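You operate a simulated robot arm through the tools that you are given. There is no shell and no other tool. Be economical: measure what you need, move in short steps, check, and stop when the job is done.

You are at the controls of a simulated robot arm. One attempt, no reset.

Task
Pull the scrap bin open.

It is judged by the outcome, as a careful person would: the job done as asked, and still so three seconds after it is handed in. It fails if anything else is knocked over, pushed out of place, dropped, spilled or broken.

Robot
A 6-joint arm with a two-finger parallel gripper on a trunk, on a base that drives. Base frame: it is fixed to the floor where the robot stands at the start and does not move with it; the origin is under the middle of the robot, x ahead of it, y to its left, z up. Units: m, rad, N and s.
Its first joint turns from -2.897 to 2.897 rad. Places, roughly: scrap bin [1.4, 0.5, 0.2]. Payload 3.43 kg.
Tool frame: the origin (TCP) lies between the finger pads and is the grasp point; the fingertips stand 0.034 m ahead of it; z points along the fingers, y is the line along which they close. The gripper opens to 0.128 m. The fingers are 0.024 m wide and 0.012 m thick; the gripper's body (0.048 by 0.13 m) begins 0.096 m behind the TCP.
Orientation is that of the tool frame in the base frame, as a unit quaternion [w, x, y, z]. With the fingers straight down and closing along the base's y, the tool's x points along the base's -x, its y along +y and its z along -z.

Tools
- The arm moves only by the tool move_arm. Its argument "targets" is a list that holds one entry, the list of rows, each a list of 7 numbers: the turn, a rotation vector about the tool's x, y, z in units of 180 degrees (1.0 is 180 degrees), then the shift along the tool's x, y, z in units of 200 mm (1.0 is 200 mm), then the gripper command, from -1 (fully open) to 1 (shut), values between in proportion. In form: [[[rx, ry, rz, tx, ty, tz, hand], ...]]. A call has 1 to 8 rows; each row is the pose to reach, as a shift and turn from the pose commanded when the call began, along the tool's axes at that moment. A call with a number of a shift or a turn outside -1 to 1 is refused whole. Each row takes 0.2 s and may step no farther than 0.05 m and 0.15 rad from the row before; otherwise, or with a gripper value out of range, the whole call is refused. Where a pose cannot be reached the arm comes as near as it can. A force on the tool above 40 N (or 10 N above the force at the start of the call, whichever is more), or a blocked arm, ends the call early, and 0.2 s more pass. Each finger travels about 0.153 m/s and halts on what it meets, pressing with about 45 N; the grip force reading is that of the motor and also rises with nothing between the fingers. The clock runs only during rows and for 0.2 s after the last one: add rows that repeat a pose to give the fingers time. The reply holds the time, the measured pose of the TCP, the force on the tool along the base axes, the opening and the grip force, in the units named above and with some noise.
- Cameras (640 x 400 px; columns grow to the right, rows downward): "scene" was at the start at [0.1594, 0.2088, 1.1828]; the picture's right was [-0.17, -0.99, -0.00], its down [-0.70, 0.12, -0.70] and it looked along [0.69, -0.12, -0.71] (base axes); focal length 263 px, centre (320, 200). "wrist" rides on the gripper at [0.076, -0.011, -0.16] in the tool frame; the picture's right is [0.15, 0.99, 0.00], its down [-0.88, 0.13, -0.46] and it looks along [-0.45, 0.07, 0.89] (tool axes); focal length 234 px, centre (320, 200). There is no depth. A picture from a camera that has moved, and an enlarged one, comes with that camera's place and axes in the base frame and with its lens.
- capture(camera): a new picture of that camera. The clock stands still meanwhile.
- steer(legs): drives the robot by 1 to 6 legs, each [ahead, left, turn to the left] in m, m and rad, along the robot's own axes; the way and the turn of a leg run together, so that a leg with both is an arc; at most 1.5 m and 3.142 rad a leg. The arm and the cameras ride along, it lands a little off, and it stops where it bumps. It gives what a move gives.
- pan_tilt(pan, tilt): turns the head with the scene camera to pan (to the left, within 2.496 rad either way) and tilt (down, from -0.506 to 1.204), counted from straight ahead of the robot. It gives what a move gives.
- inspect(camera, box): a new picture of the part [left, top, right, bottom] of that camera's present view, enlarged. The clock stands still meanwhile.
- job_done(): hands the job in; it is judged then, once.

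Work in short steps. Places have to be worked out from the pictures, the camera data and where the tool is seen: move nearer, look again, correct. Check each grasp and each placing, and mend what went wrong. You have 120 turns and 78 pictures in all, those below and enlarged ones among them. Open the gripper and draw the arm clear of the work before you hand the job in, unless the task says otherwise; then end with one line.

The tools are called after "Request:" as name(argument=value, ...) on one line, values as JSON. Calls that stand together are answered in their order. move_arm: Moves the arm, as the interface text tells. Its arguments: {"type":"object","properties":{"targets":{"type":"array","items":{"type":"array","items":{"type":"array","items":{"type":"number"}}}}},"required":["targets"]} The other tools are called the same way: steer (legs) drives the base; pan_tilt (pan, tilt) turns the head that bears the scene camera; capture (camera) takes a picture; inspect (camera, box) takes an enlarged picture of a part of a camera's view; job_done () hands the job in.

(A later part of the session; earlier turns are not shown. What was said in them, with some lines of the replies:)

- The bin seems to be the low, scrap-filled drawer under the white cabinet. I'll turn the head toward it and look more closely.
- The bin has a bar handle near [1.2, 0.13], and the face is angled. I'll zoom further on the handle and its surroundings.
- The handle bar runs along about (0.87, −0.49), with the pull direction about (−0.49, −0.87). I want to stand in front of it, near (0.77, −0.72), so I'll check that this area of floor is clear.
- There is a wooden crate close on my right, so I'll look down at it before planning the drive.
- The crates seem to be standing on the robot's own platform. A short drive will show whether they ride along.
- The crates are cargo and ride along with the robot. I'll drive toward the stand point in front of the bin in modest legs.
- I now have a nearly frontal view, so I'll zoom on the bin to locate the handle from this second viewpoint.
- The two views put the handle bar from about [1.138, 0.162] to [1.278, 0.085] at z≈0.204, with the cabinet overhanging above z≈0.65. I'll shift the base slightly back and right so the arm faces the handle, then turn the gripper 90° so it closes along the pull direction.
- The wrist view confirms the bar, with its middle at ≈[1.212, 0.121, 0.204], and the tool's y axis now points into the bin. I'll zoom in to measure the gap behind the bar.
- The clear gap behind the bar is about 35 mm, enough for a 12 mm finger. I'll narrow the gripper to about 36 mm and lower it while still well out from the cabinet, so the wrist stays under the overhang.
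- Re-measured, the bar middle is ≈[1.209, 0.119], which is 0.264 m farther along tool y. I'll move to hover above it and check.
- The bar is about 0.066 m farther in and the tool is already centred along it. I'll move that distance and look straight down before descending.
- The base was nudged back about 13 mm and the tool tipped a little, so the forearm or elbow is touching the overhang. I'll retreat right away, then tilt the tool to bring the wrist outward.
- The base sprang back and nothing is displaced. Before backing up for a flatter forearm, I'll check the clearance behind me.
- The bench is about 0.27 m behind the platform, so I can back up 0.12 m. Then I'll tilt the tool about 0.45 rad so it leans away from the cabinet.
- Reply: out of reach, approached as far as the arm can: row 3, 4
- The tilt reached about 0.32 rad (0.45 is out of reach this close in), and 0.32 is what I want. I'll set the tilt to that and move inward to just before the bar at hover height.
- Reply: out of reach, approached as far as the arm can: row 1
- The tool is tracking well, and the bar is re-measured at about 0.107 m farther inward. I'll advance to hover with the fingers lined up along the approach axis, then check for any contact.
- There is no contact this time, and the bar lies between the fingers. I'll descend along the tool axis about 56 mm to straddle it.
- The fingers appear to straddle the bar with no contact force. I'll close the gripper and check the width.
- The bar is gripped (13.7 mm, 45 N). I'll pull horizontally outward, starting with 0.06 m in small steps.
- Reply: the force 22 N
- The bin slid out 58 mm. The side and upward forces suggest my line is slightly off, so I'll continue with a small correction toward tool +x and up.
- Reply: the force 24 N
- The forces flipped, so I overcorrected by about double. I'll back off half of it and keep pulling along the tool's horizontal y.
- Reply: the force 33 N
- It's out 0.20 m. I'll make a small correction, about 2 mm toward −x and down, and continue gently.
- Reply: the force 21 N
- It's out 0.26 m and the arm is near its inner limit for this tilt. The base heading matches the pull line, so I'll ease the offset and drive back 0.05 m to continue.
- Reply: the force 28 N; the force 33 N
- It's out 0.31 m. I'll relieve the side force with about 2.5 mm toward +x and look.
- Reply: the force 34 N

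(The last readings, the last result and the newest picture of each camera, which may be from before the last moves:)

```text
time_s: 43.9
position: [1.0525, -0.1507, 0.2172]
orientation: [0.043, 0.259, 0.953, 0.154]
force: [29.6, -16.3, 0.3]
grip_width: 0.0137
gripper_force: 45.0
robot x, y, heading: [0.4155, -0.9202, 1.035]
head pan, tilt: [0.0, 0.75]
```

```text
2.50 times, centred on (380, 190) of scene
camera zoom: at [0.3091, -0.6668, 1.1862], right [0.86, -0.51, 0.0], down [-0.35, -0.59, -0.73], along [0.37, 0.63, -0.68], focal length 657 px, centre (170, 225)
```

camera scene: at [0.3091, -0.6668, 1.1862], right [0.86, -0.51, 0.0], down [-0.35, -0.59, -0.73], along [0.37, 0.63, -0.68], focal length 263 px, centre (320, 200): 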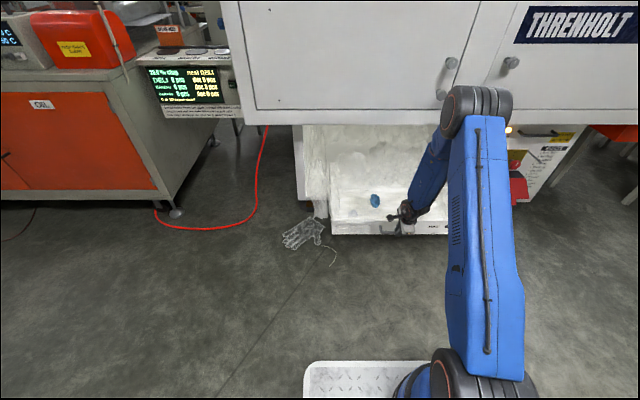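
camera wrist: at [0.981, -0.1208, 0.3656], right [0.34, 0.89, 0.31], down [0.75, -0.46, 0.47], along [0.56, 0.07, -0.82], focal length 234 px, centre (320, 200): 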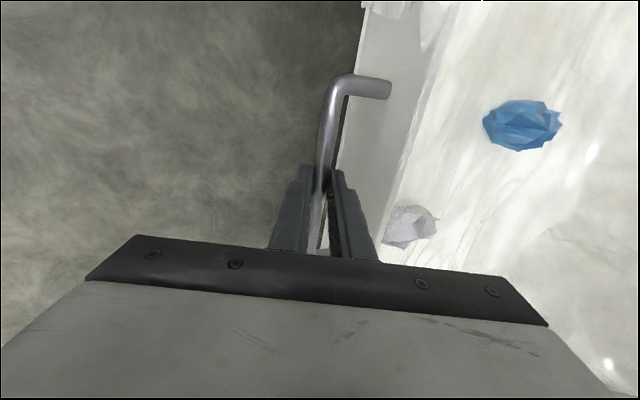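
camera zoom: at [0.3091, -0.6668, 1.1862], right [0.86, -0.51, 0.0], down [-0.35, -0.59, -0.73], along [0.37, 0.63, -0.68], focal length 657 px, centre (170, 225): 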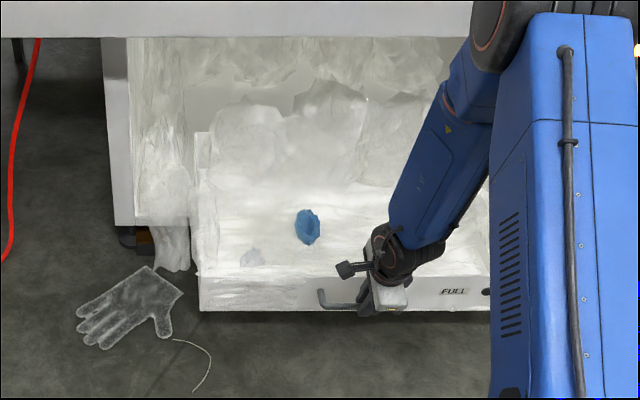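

It's open 0.31 m and there's still no stop, as the force along the pull is near zero. I'll re-centre sideways and ease back another 0.05 m.

Request:
move_arm(targets=[[[0, 0, 0, -0.006, 0.0, 0.0, 1], [0, 0, 0, -0.006, 0.0, 0.0, 1]]])

Request:
steer(legs=[[-0.05, 0.0, 0.0]])

```text
time_s: 44.5
position: [1.0522, -0.1512, 0.2169]
orientation: [0.043, 0.258, 0.953, 0.154]
force: [37.0, -18.2, -5.6]
grip_width: 0.0135
gripper_force: 45.0
robot x, y, heading: [0.4199, -0.9207, 1.039]
head pan, tilt: [0.0, 0.75]
```

```text
time_s: 45.4
position: [1.026, -0.1936, 0.2175]
orientation: [0.042, 0.258, 0.953, 0.155]
force: [35.0, -16.3, -5.2]
grip_width: 0.0136
gripper_force: 44.9
robot x, y, heading: [0.3905, -0.965, 1.042]
head pan, tilt: [0.0, 0.75]
```

It's out 0.36 m with no stop yet. I'll relieve the side load and look at how much of the bin remains inside.

Request:
move_arm(targets=[[[0, 0, 0, -0.01, 0.0, 0.0, 1], [0, 0, 0, -0.01, 0.0, 0.0, 1]]])

Request:
pan_tilt(pan=-0.15, tilt=0.6)

Request:
inspect(camera="scene", box=[280, 130, 520, 300])

Request:
capture(camera="wrist")

```text
time_s: 46.0
position: [1.0262, -0.1932, 0.2172]
orientation: [0.042, 0.257, 0.953, 0.154]
force: [-24.9, 10.9, 5.2]
grip_width: 0.0136
gripper_force: 44.9
robot x, y, heading: [0.3905, -0.9652, 1.041]
head pan, tilt: [0.0, 0.75]
```

```text
time_s: 46.7
position: [1.0256, -0.1932, 0.2159]
orientation: [0.042, 0.258, 0.953, 0.155]
force: [-37.6, 21.8, 4.5]
grip_width: 0.0139
gripper_force: 44.9
robot x, y, heading: [0.3887, -0.9638, 1.044]
head pan, tilt: [-0.15, 0.6]
```

```text
2.35 times, centred on (400, 215) of scene
camera zoom: at [0.2962, -0.7126, 1.199], right [0.78, -0.63, 0.0], down [-0.36, -0.44, -0.82], along [0.52, 0.64, -0.57], focal length 618 px, centre (132, 165)
```

zoom: 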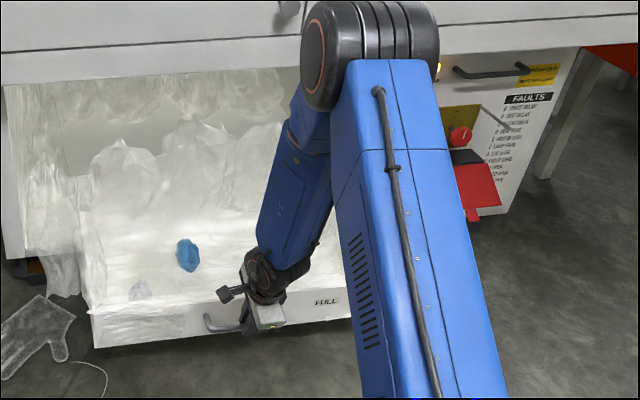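

```text
34 pictures are left
camera wrist: at [0.9298, -0.2066, 0.3658], right [0.35, 0.88, 0.31], down [0.75, -0.46, 0.47], along [0.56, 0.07, -0.82], focal length 234 px, centre (320, 200)
```

wrist: 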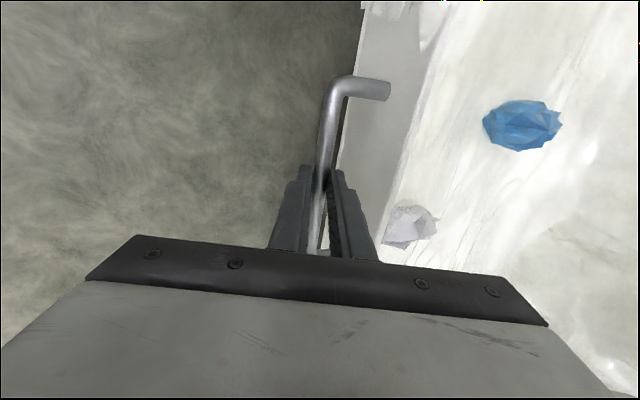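

Side loads only wander with the base's small heading jitter. I'll pull a bit more with the arm, letting the tool come upright about the bar to stay within reach, and feel for the end stop.

Request:
move_arm(targets=[[[0.02, 0, 0, 0.007, -0.071, -0.024, 1], [0.04, 0, 0, 0.007, -0.142, -0.048, 1], [0.06, 0, 0, 0.007, -0.213, -0.071, 1], [0.06, 0, 0, 0.007, -0.213, -0.071, 1]]])

```text
time_s: 47.7
position: [0.9991, -0.2204, 0.2192]
orientation: [0.004, 0.301, 0.95, 0.08]
force: [-4.8, -3.7, 24.7]
grip_width: 0.0153
gripper_force: 43.0
out of reach, approached as far as the arm can: row 1, 2, 3, 4
robot x, y, heading: [0.393, -0.9643, 1.045]
head pan, tilt: [-0.15, 0.6]
```

The arm has hit its reach limit and the tool twisted slightly on the bar. I'll look before releasing.

Request:
capture(camera="wrist")

Request:
capture(camera="scene")

```text
33 pictures are left
camera wrist: at [0.9212, -0.2093, 0.3785], right [0.45, 0.88, 0.16], down [0.77, -0.47, 0.43], along [0.46, -0.07, -0.89], focal length 234 px, centre (320, 200)
```

wrist: 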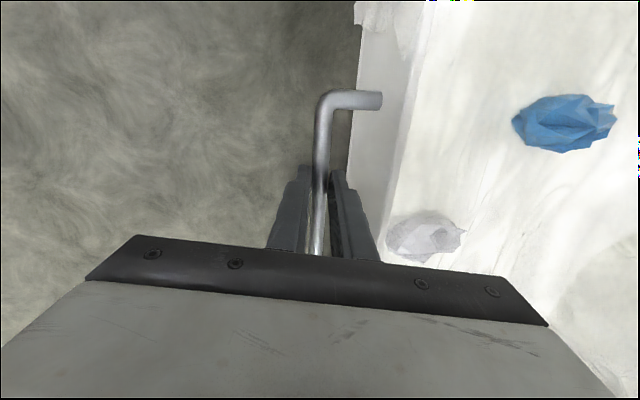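

```text
32 pictures are left
camera scene: at [0.2962, -0.7135, 1.1991], right [0.78, -0.63, 0.0], down [-0.35, -0.44, -0.83], along [0.52, 0.64, -0.56], focal length 263 px, centre (320, 200)
```

scene: 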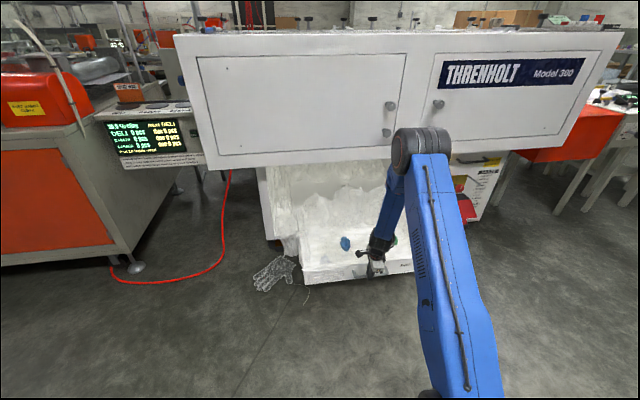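

The bin is out about 0.39 m. I'll release, withdraw along the finger axis, and judge how much travel is left.

Request:
move_arm(targets=[[[0, 0, 0, 0, 0, 0, 0.5], [0, 0, 0, 0, 0, 0, 0.5]]])

Request:
capture(camera="wrist")

```text
time_s: 48.3
position: [1.0023, -0.2249, 0.2175]
orientation: [0.013, 0.26, 0.963, 0.075]
force: [0.3, -0.4, 0.6]
grip_width: 0.0321
gripper_force: 0.0
robot x, y, heading: [0.3956, -0.965, 1.042]
head pan, tilt: [-0.15, 0.6]
```

```text
31 pictures are left
camera wrist: at [0.9206, -0.2176, 0.3744], right [0.37, 0.92, 0.15], down [0.8, -0.39, 0.46], along [0.48, -0.05, -0.88], focal length 234 px, centre (320, 200)
```

wrist: 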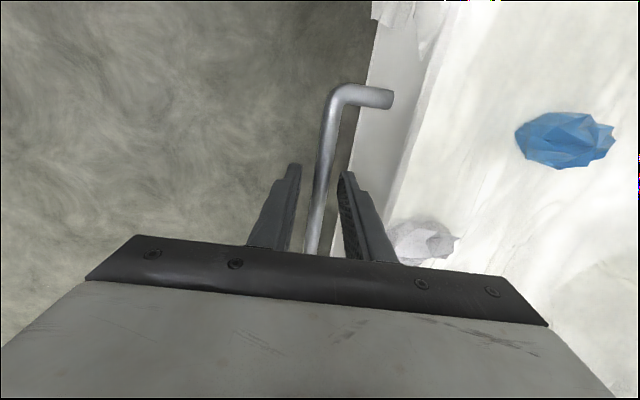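

The bar is free between the fingers. I'll lift straight back along the tool axis.

Request:
move_arm(targets=[[[0, 0, 0, 0, 0, -0.15, 0.5], [0, 0, 0, 0, 0, -0.3, 0.5], [0, 0, 0, 0, 0, -0.5, 0.5], [0, 0, 0, 0, 0, -0.7, 0.5], [0, 0, 0, 0, 0, -0.9, 0.5]]])

Request:
capture(camera="scene")

Request:
capture(camera="wrist")

```text
time_s: 49.5
position: [0.99, -0.2449, 0.3968]
orientation: [0.017, 0.262, 0.963, 0.063]
force: [-1.0, -0.9, -0.8]
grip_width: 0.0322
gripper_force: 0.0
robot x, y, heading: [0.3916, -0.9657, 1.04]
head pan, tilt: [-0.15, 0.6]
```

```text
30 pictures are left
camera scene: at [0.297, -0.7125, 1.199], right [0.78, -0.63, 0.0], down [-0.36, -0.44, -0.82], along [0.52, 0.64, -0.57], focal length 263 px, centre (320, 200)
```

scene: 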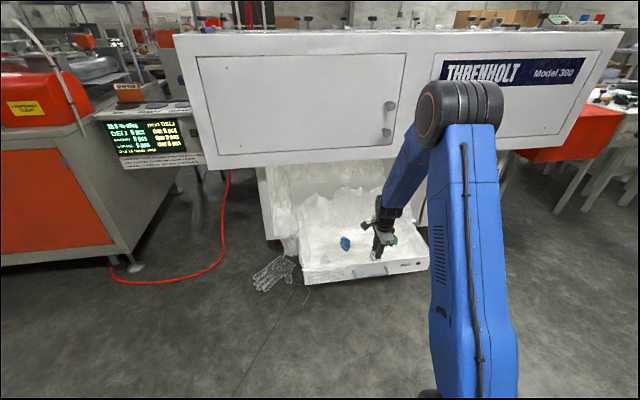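

```text
29 pictures are left
camera wrist: at [0.9081, -0.2335, 0.5537], right [0.37, 0.92, 0.13], down [0.79, -0.38, 0.47], along [0.48, -0.07, -0.87], focal length 234 px, centre (320, 200)
```

wrist: 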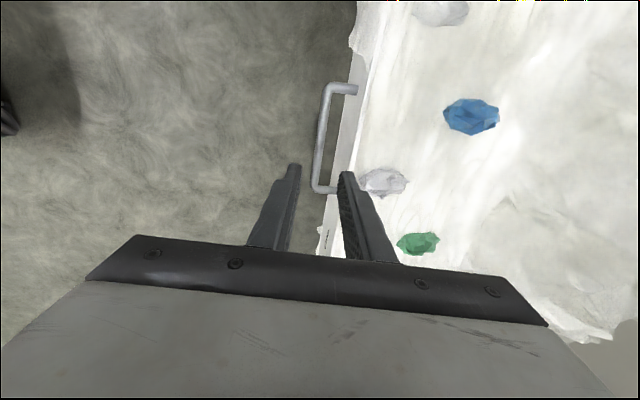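

Request:
inspect(camera="scene", box=[250, 150, 450, 290])

```text
2.86 times, centred on (350, 220) of scene
camera zoom: at [0.297, -0.7125, 1.199], right [0.78, -0.63, 0.0], down [-0.36, -0.44, -0.82], along [0.52, 0.64, -0.57], focal length 750 px, centre (234, 143)
```

zoom: 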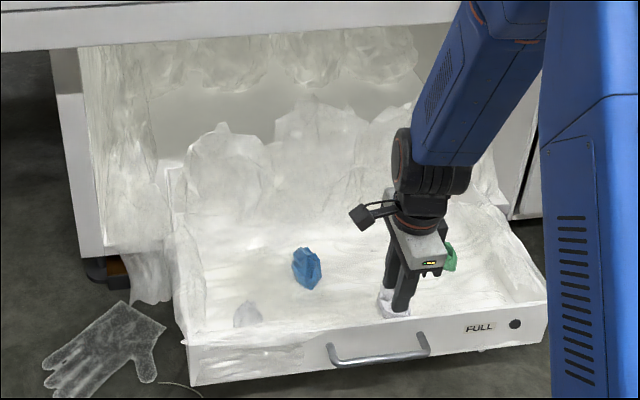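

The bin still has about 0.2 m inside the cabinet, so it isn't at its stop. The bench limits backing up, so I'll drive sideways to the right. The arm can then work at a slant with more room to pull.

Request:
steer(legs=[[0.04, 0.0, 0.0], [0.0, -0.4, 0.0]])

Request:
capture(camera="wrist")

Request:
pan_tilt(pan=0.1, tilt=0.7)

Request:
capture(camera="scene")

```text
time_s: 52.5
position: [1.3596, -0.4157, 0.3964]
orientation: [0.018, 0.262, 0.963, 0.065]
force: [0.5, 0.1, -0.3]
grip_width: 0.0318
gripper_force: 0.0
robot x, y, heading: [0.7535, -1.1336, 1.036]
head pan, tilt: [-0.15, 0.6]
```

```text
27 pictures are left
camera wrist: at [1.2773, -0.4043, 0.5538], right [0.37, 0.92, 0.13], down [0.79, -0.39, 0.47], along [0.48, -0.07, -0.87], focal length 234 px, centre (320, 200)
```

wrist: 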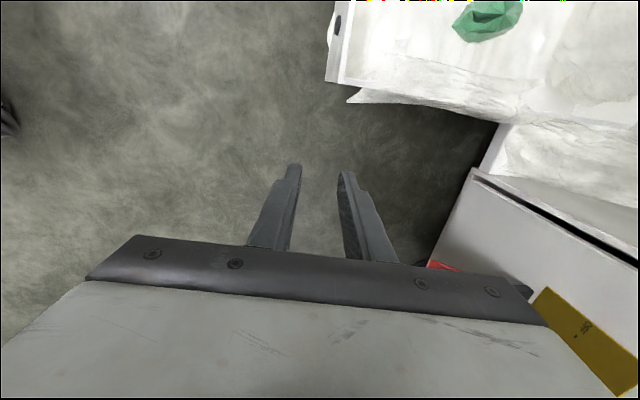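

```text
time_s: 53.2
position: [1.3583, -0.4162, 0.3962]
orientation: [0.017, 0.262, 0.963, 0.064]
force: [0.0, 0.0, 0.1]
grip_width: 0.0321
gripper_force: 0.1
robot x, y, heading: [0.7599, -1.1347, 1.042]
head pan, tilt: [0.099, 0.7]
```

```text
26 pictures are left
camera scene: at [0.6448, -0.8738, 1.1904], right [0.91, -0.42, 0.0], down [-0.27, -0.58, -0.77], along [0.32, 0.69, -0.64], focal length 263 px, centre (320, 200)
```

scene: 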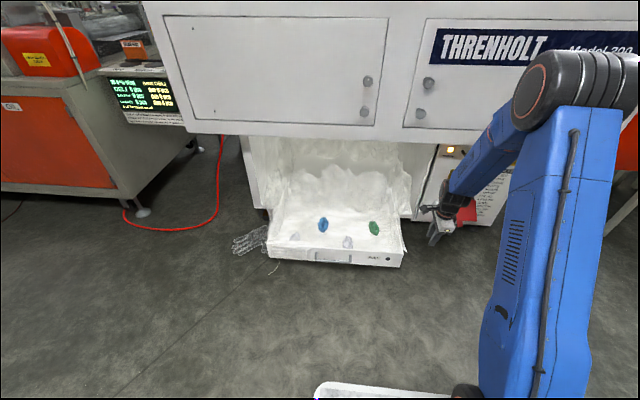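

I'll zoom for a precise fix on the handle from here.

Request:
inspect(camera="scene", box=[240, 160, 440, 285])

```text
3.20 times, centred on (340, 222) of scene
camera zoom: at [0.6448, -0.8738, 1.1904], right [0.91, -0.42, 0.0], down [-0.27, -0.58, -0.77], along [0.32, 0.69, -0.64], focal length 841 px, centre (256, 128)
```

zoom: 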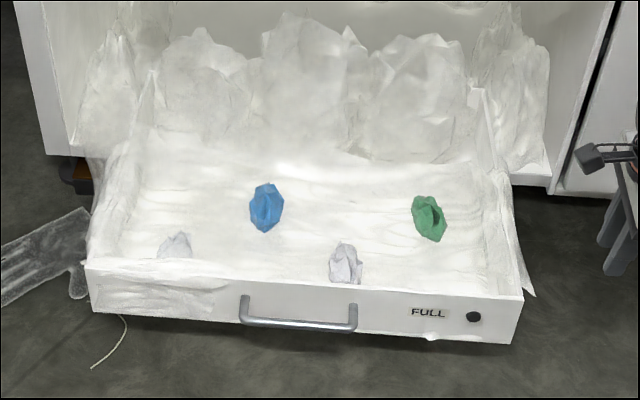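

From here the bin's back end is only about 8 cm inside the cabinet. It's open about 0.40 m of roughly 0.48 m depth, and pulling further could take it off its runners, so I'll stop here. I'll open the gripper, since the arm is already clear, and check that my cargo crates are undisturbed.

Request:
move_arm(targets=[[[0, 0, 0, 0, 0, -0.2, -1], [0, 0, 0, 0, 0, -0.4, -1], [0, 0, 0, 0, 0, -0.4, -1], [0, 0, 0, 0, 0, -0.4, -1]]])

Request:
pan_tilt(pan=-1.3, tilt=1.15)

Request:
capture(camera="scene")

Request:
pan_tilt(pan=0.1, tilt=0.7)

Request:
capture(camera="scene")

```text
time_s: 54.2
position: [1.3536, -0.4237, 0.475]
orientation: [0.017, 0.263, 0.963, 0.064]
force: [0.1, 0.0, 0.9]
grip_width: 0.128
gripper_force: 0.0
robot x, y, heading: [0.7556, -1.1342, 1.037]
head pan, tilt: [0.099, 0.7]
```

```text
time_s: 55.8
position: [1.3541, -0.4237, 0.4749]
orientation: [0.017, 0.262, 0.963, 0.064]
force: [-0.2, 0.8, -0.3]
grip_width: 0.128
gripper_force: 0.0
robot x, y, heading: [0.7595, -1.1329, 1.04]
head pan, tilt: [-1.3, 1.15]
```

```text
24 pictures are left
camera scene: at [0.6667, -0.9663, 1.1573], right [-0.26, -0.97, 0.0], down [-0.88, 0.24, -0.41], along [0.39, -0.11, -0.91], focal length 263 px, centre (320, 200)
```

scene: 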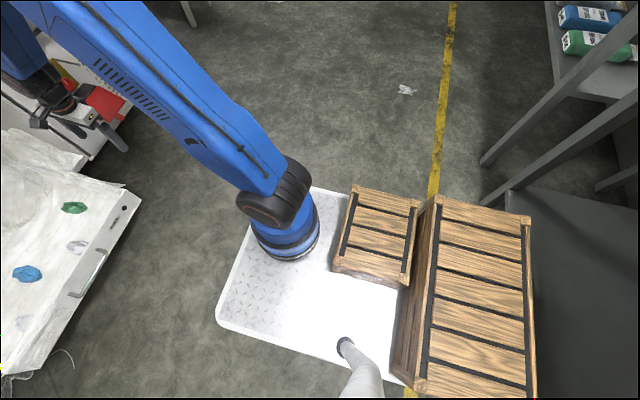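

```text
time_s: 57.3
position: [1.3539, -0.4242, 0.4749]
orientation: [0.018, 0.263, 0.962, 0.065]
force: [-0.3, -0.7, 1.5]
grip_width: 0.1282
gripper_force: 0.1
robot x, y, heading: [0.7592, -1.1395, 1.045]
head pan, tilt: [0.099, 0.7]
```

```text
23 pictures are left
camera scene: at [0.6448, -0.8738, 1.1904], right [0.91, -0.42, 0.0], down [-0.27, -0.58, -0.76], along [0.32, 0.69, -0.64], focal length 263 px, centre (320, 200)
```

scene: 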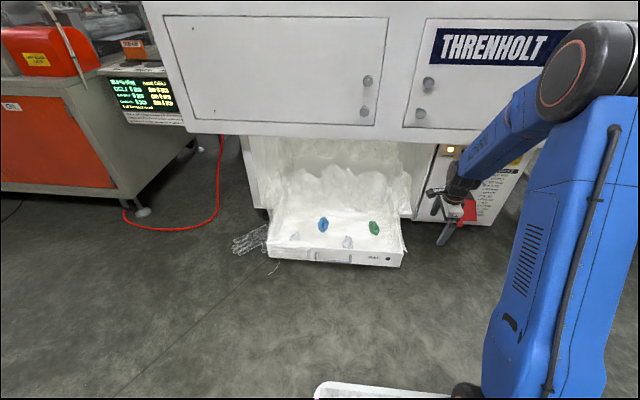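

The crates are in place, the bin stands open and still, and the arm is clear with the gripper open. I'm handing in.

Request:
job_done()

```text
The job is handed in.
```

The scrap bin is pulled open about 0.40 m of its roughly 0.48 m depth; I stopped before reaching any end stop. The forearm touched the cabinet overhang once, but nothing was seen to move or fall, and the gripper is open with the arm clear.
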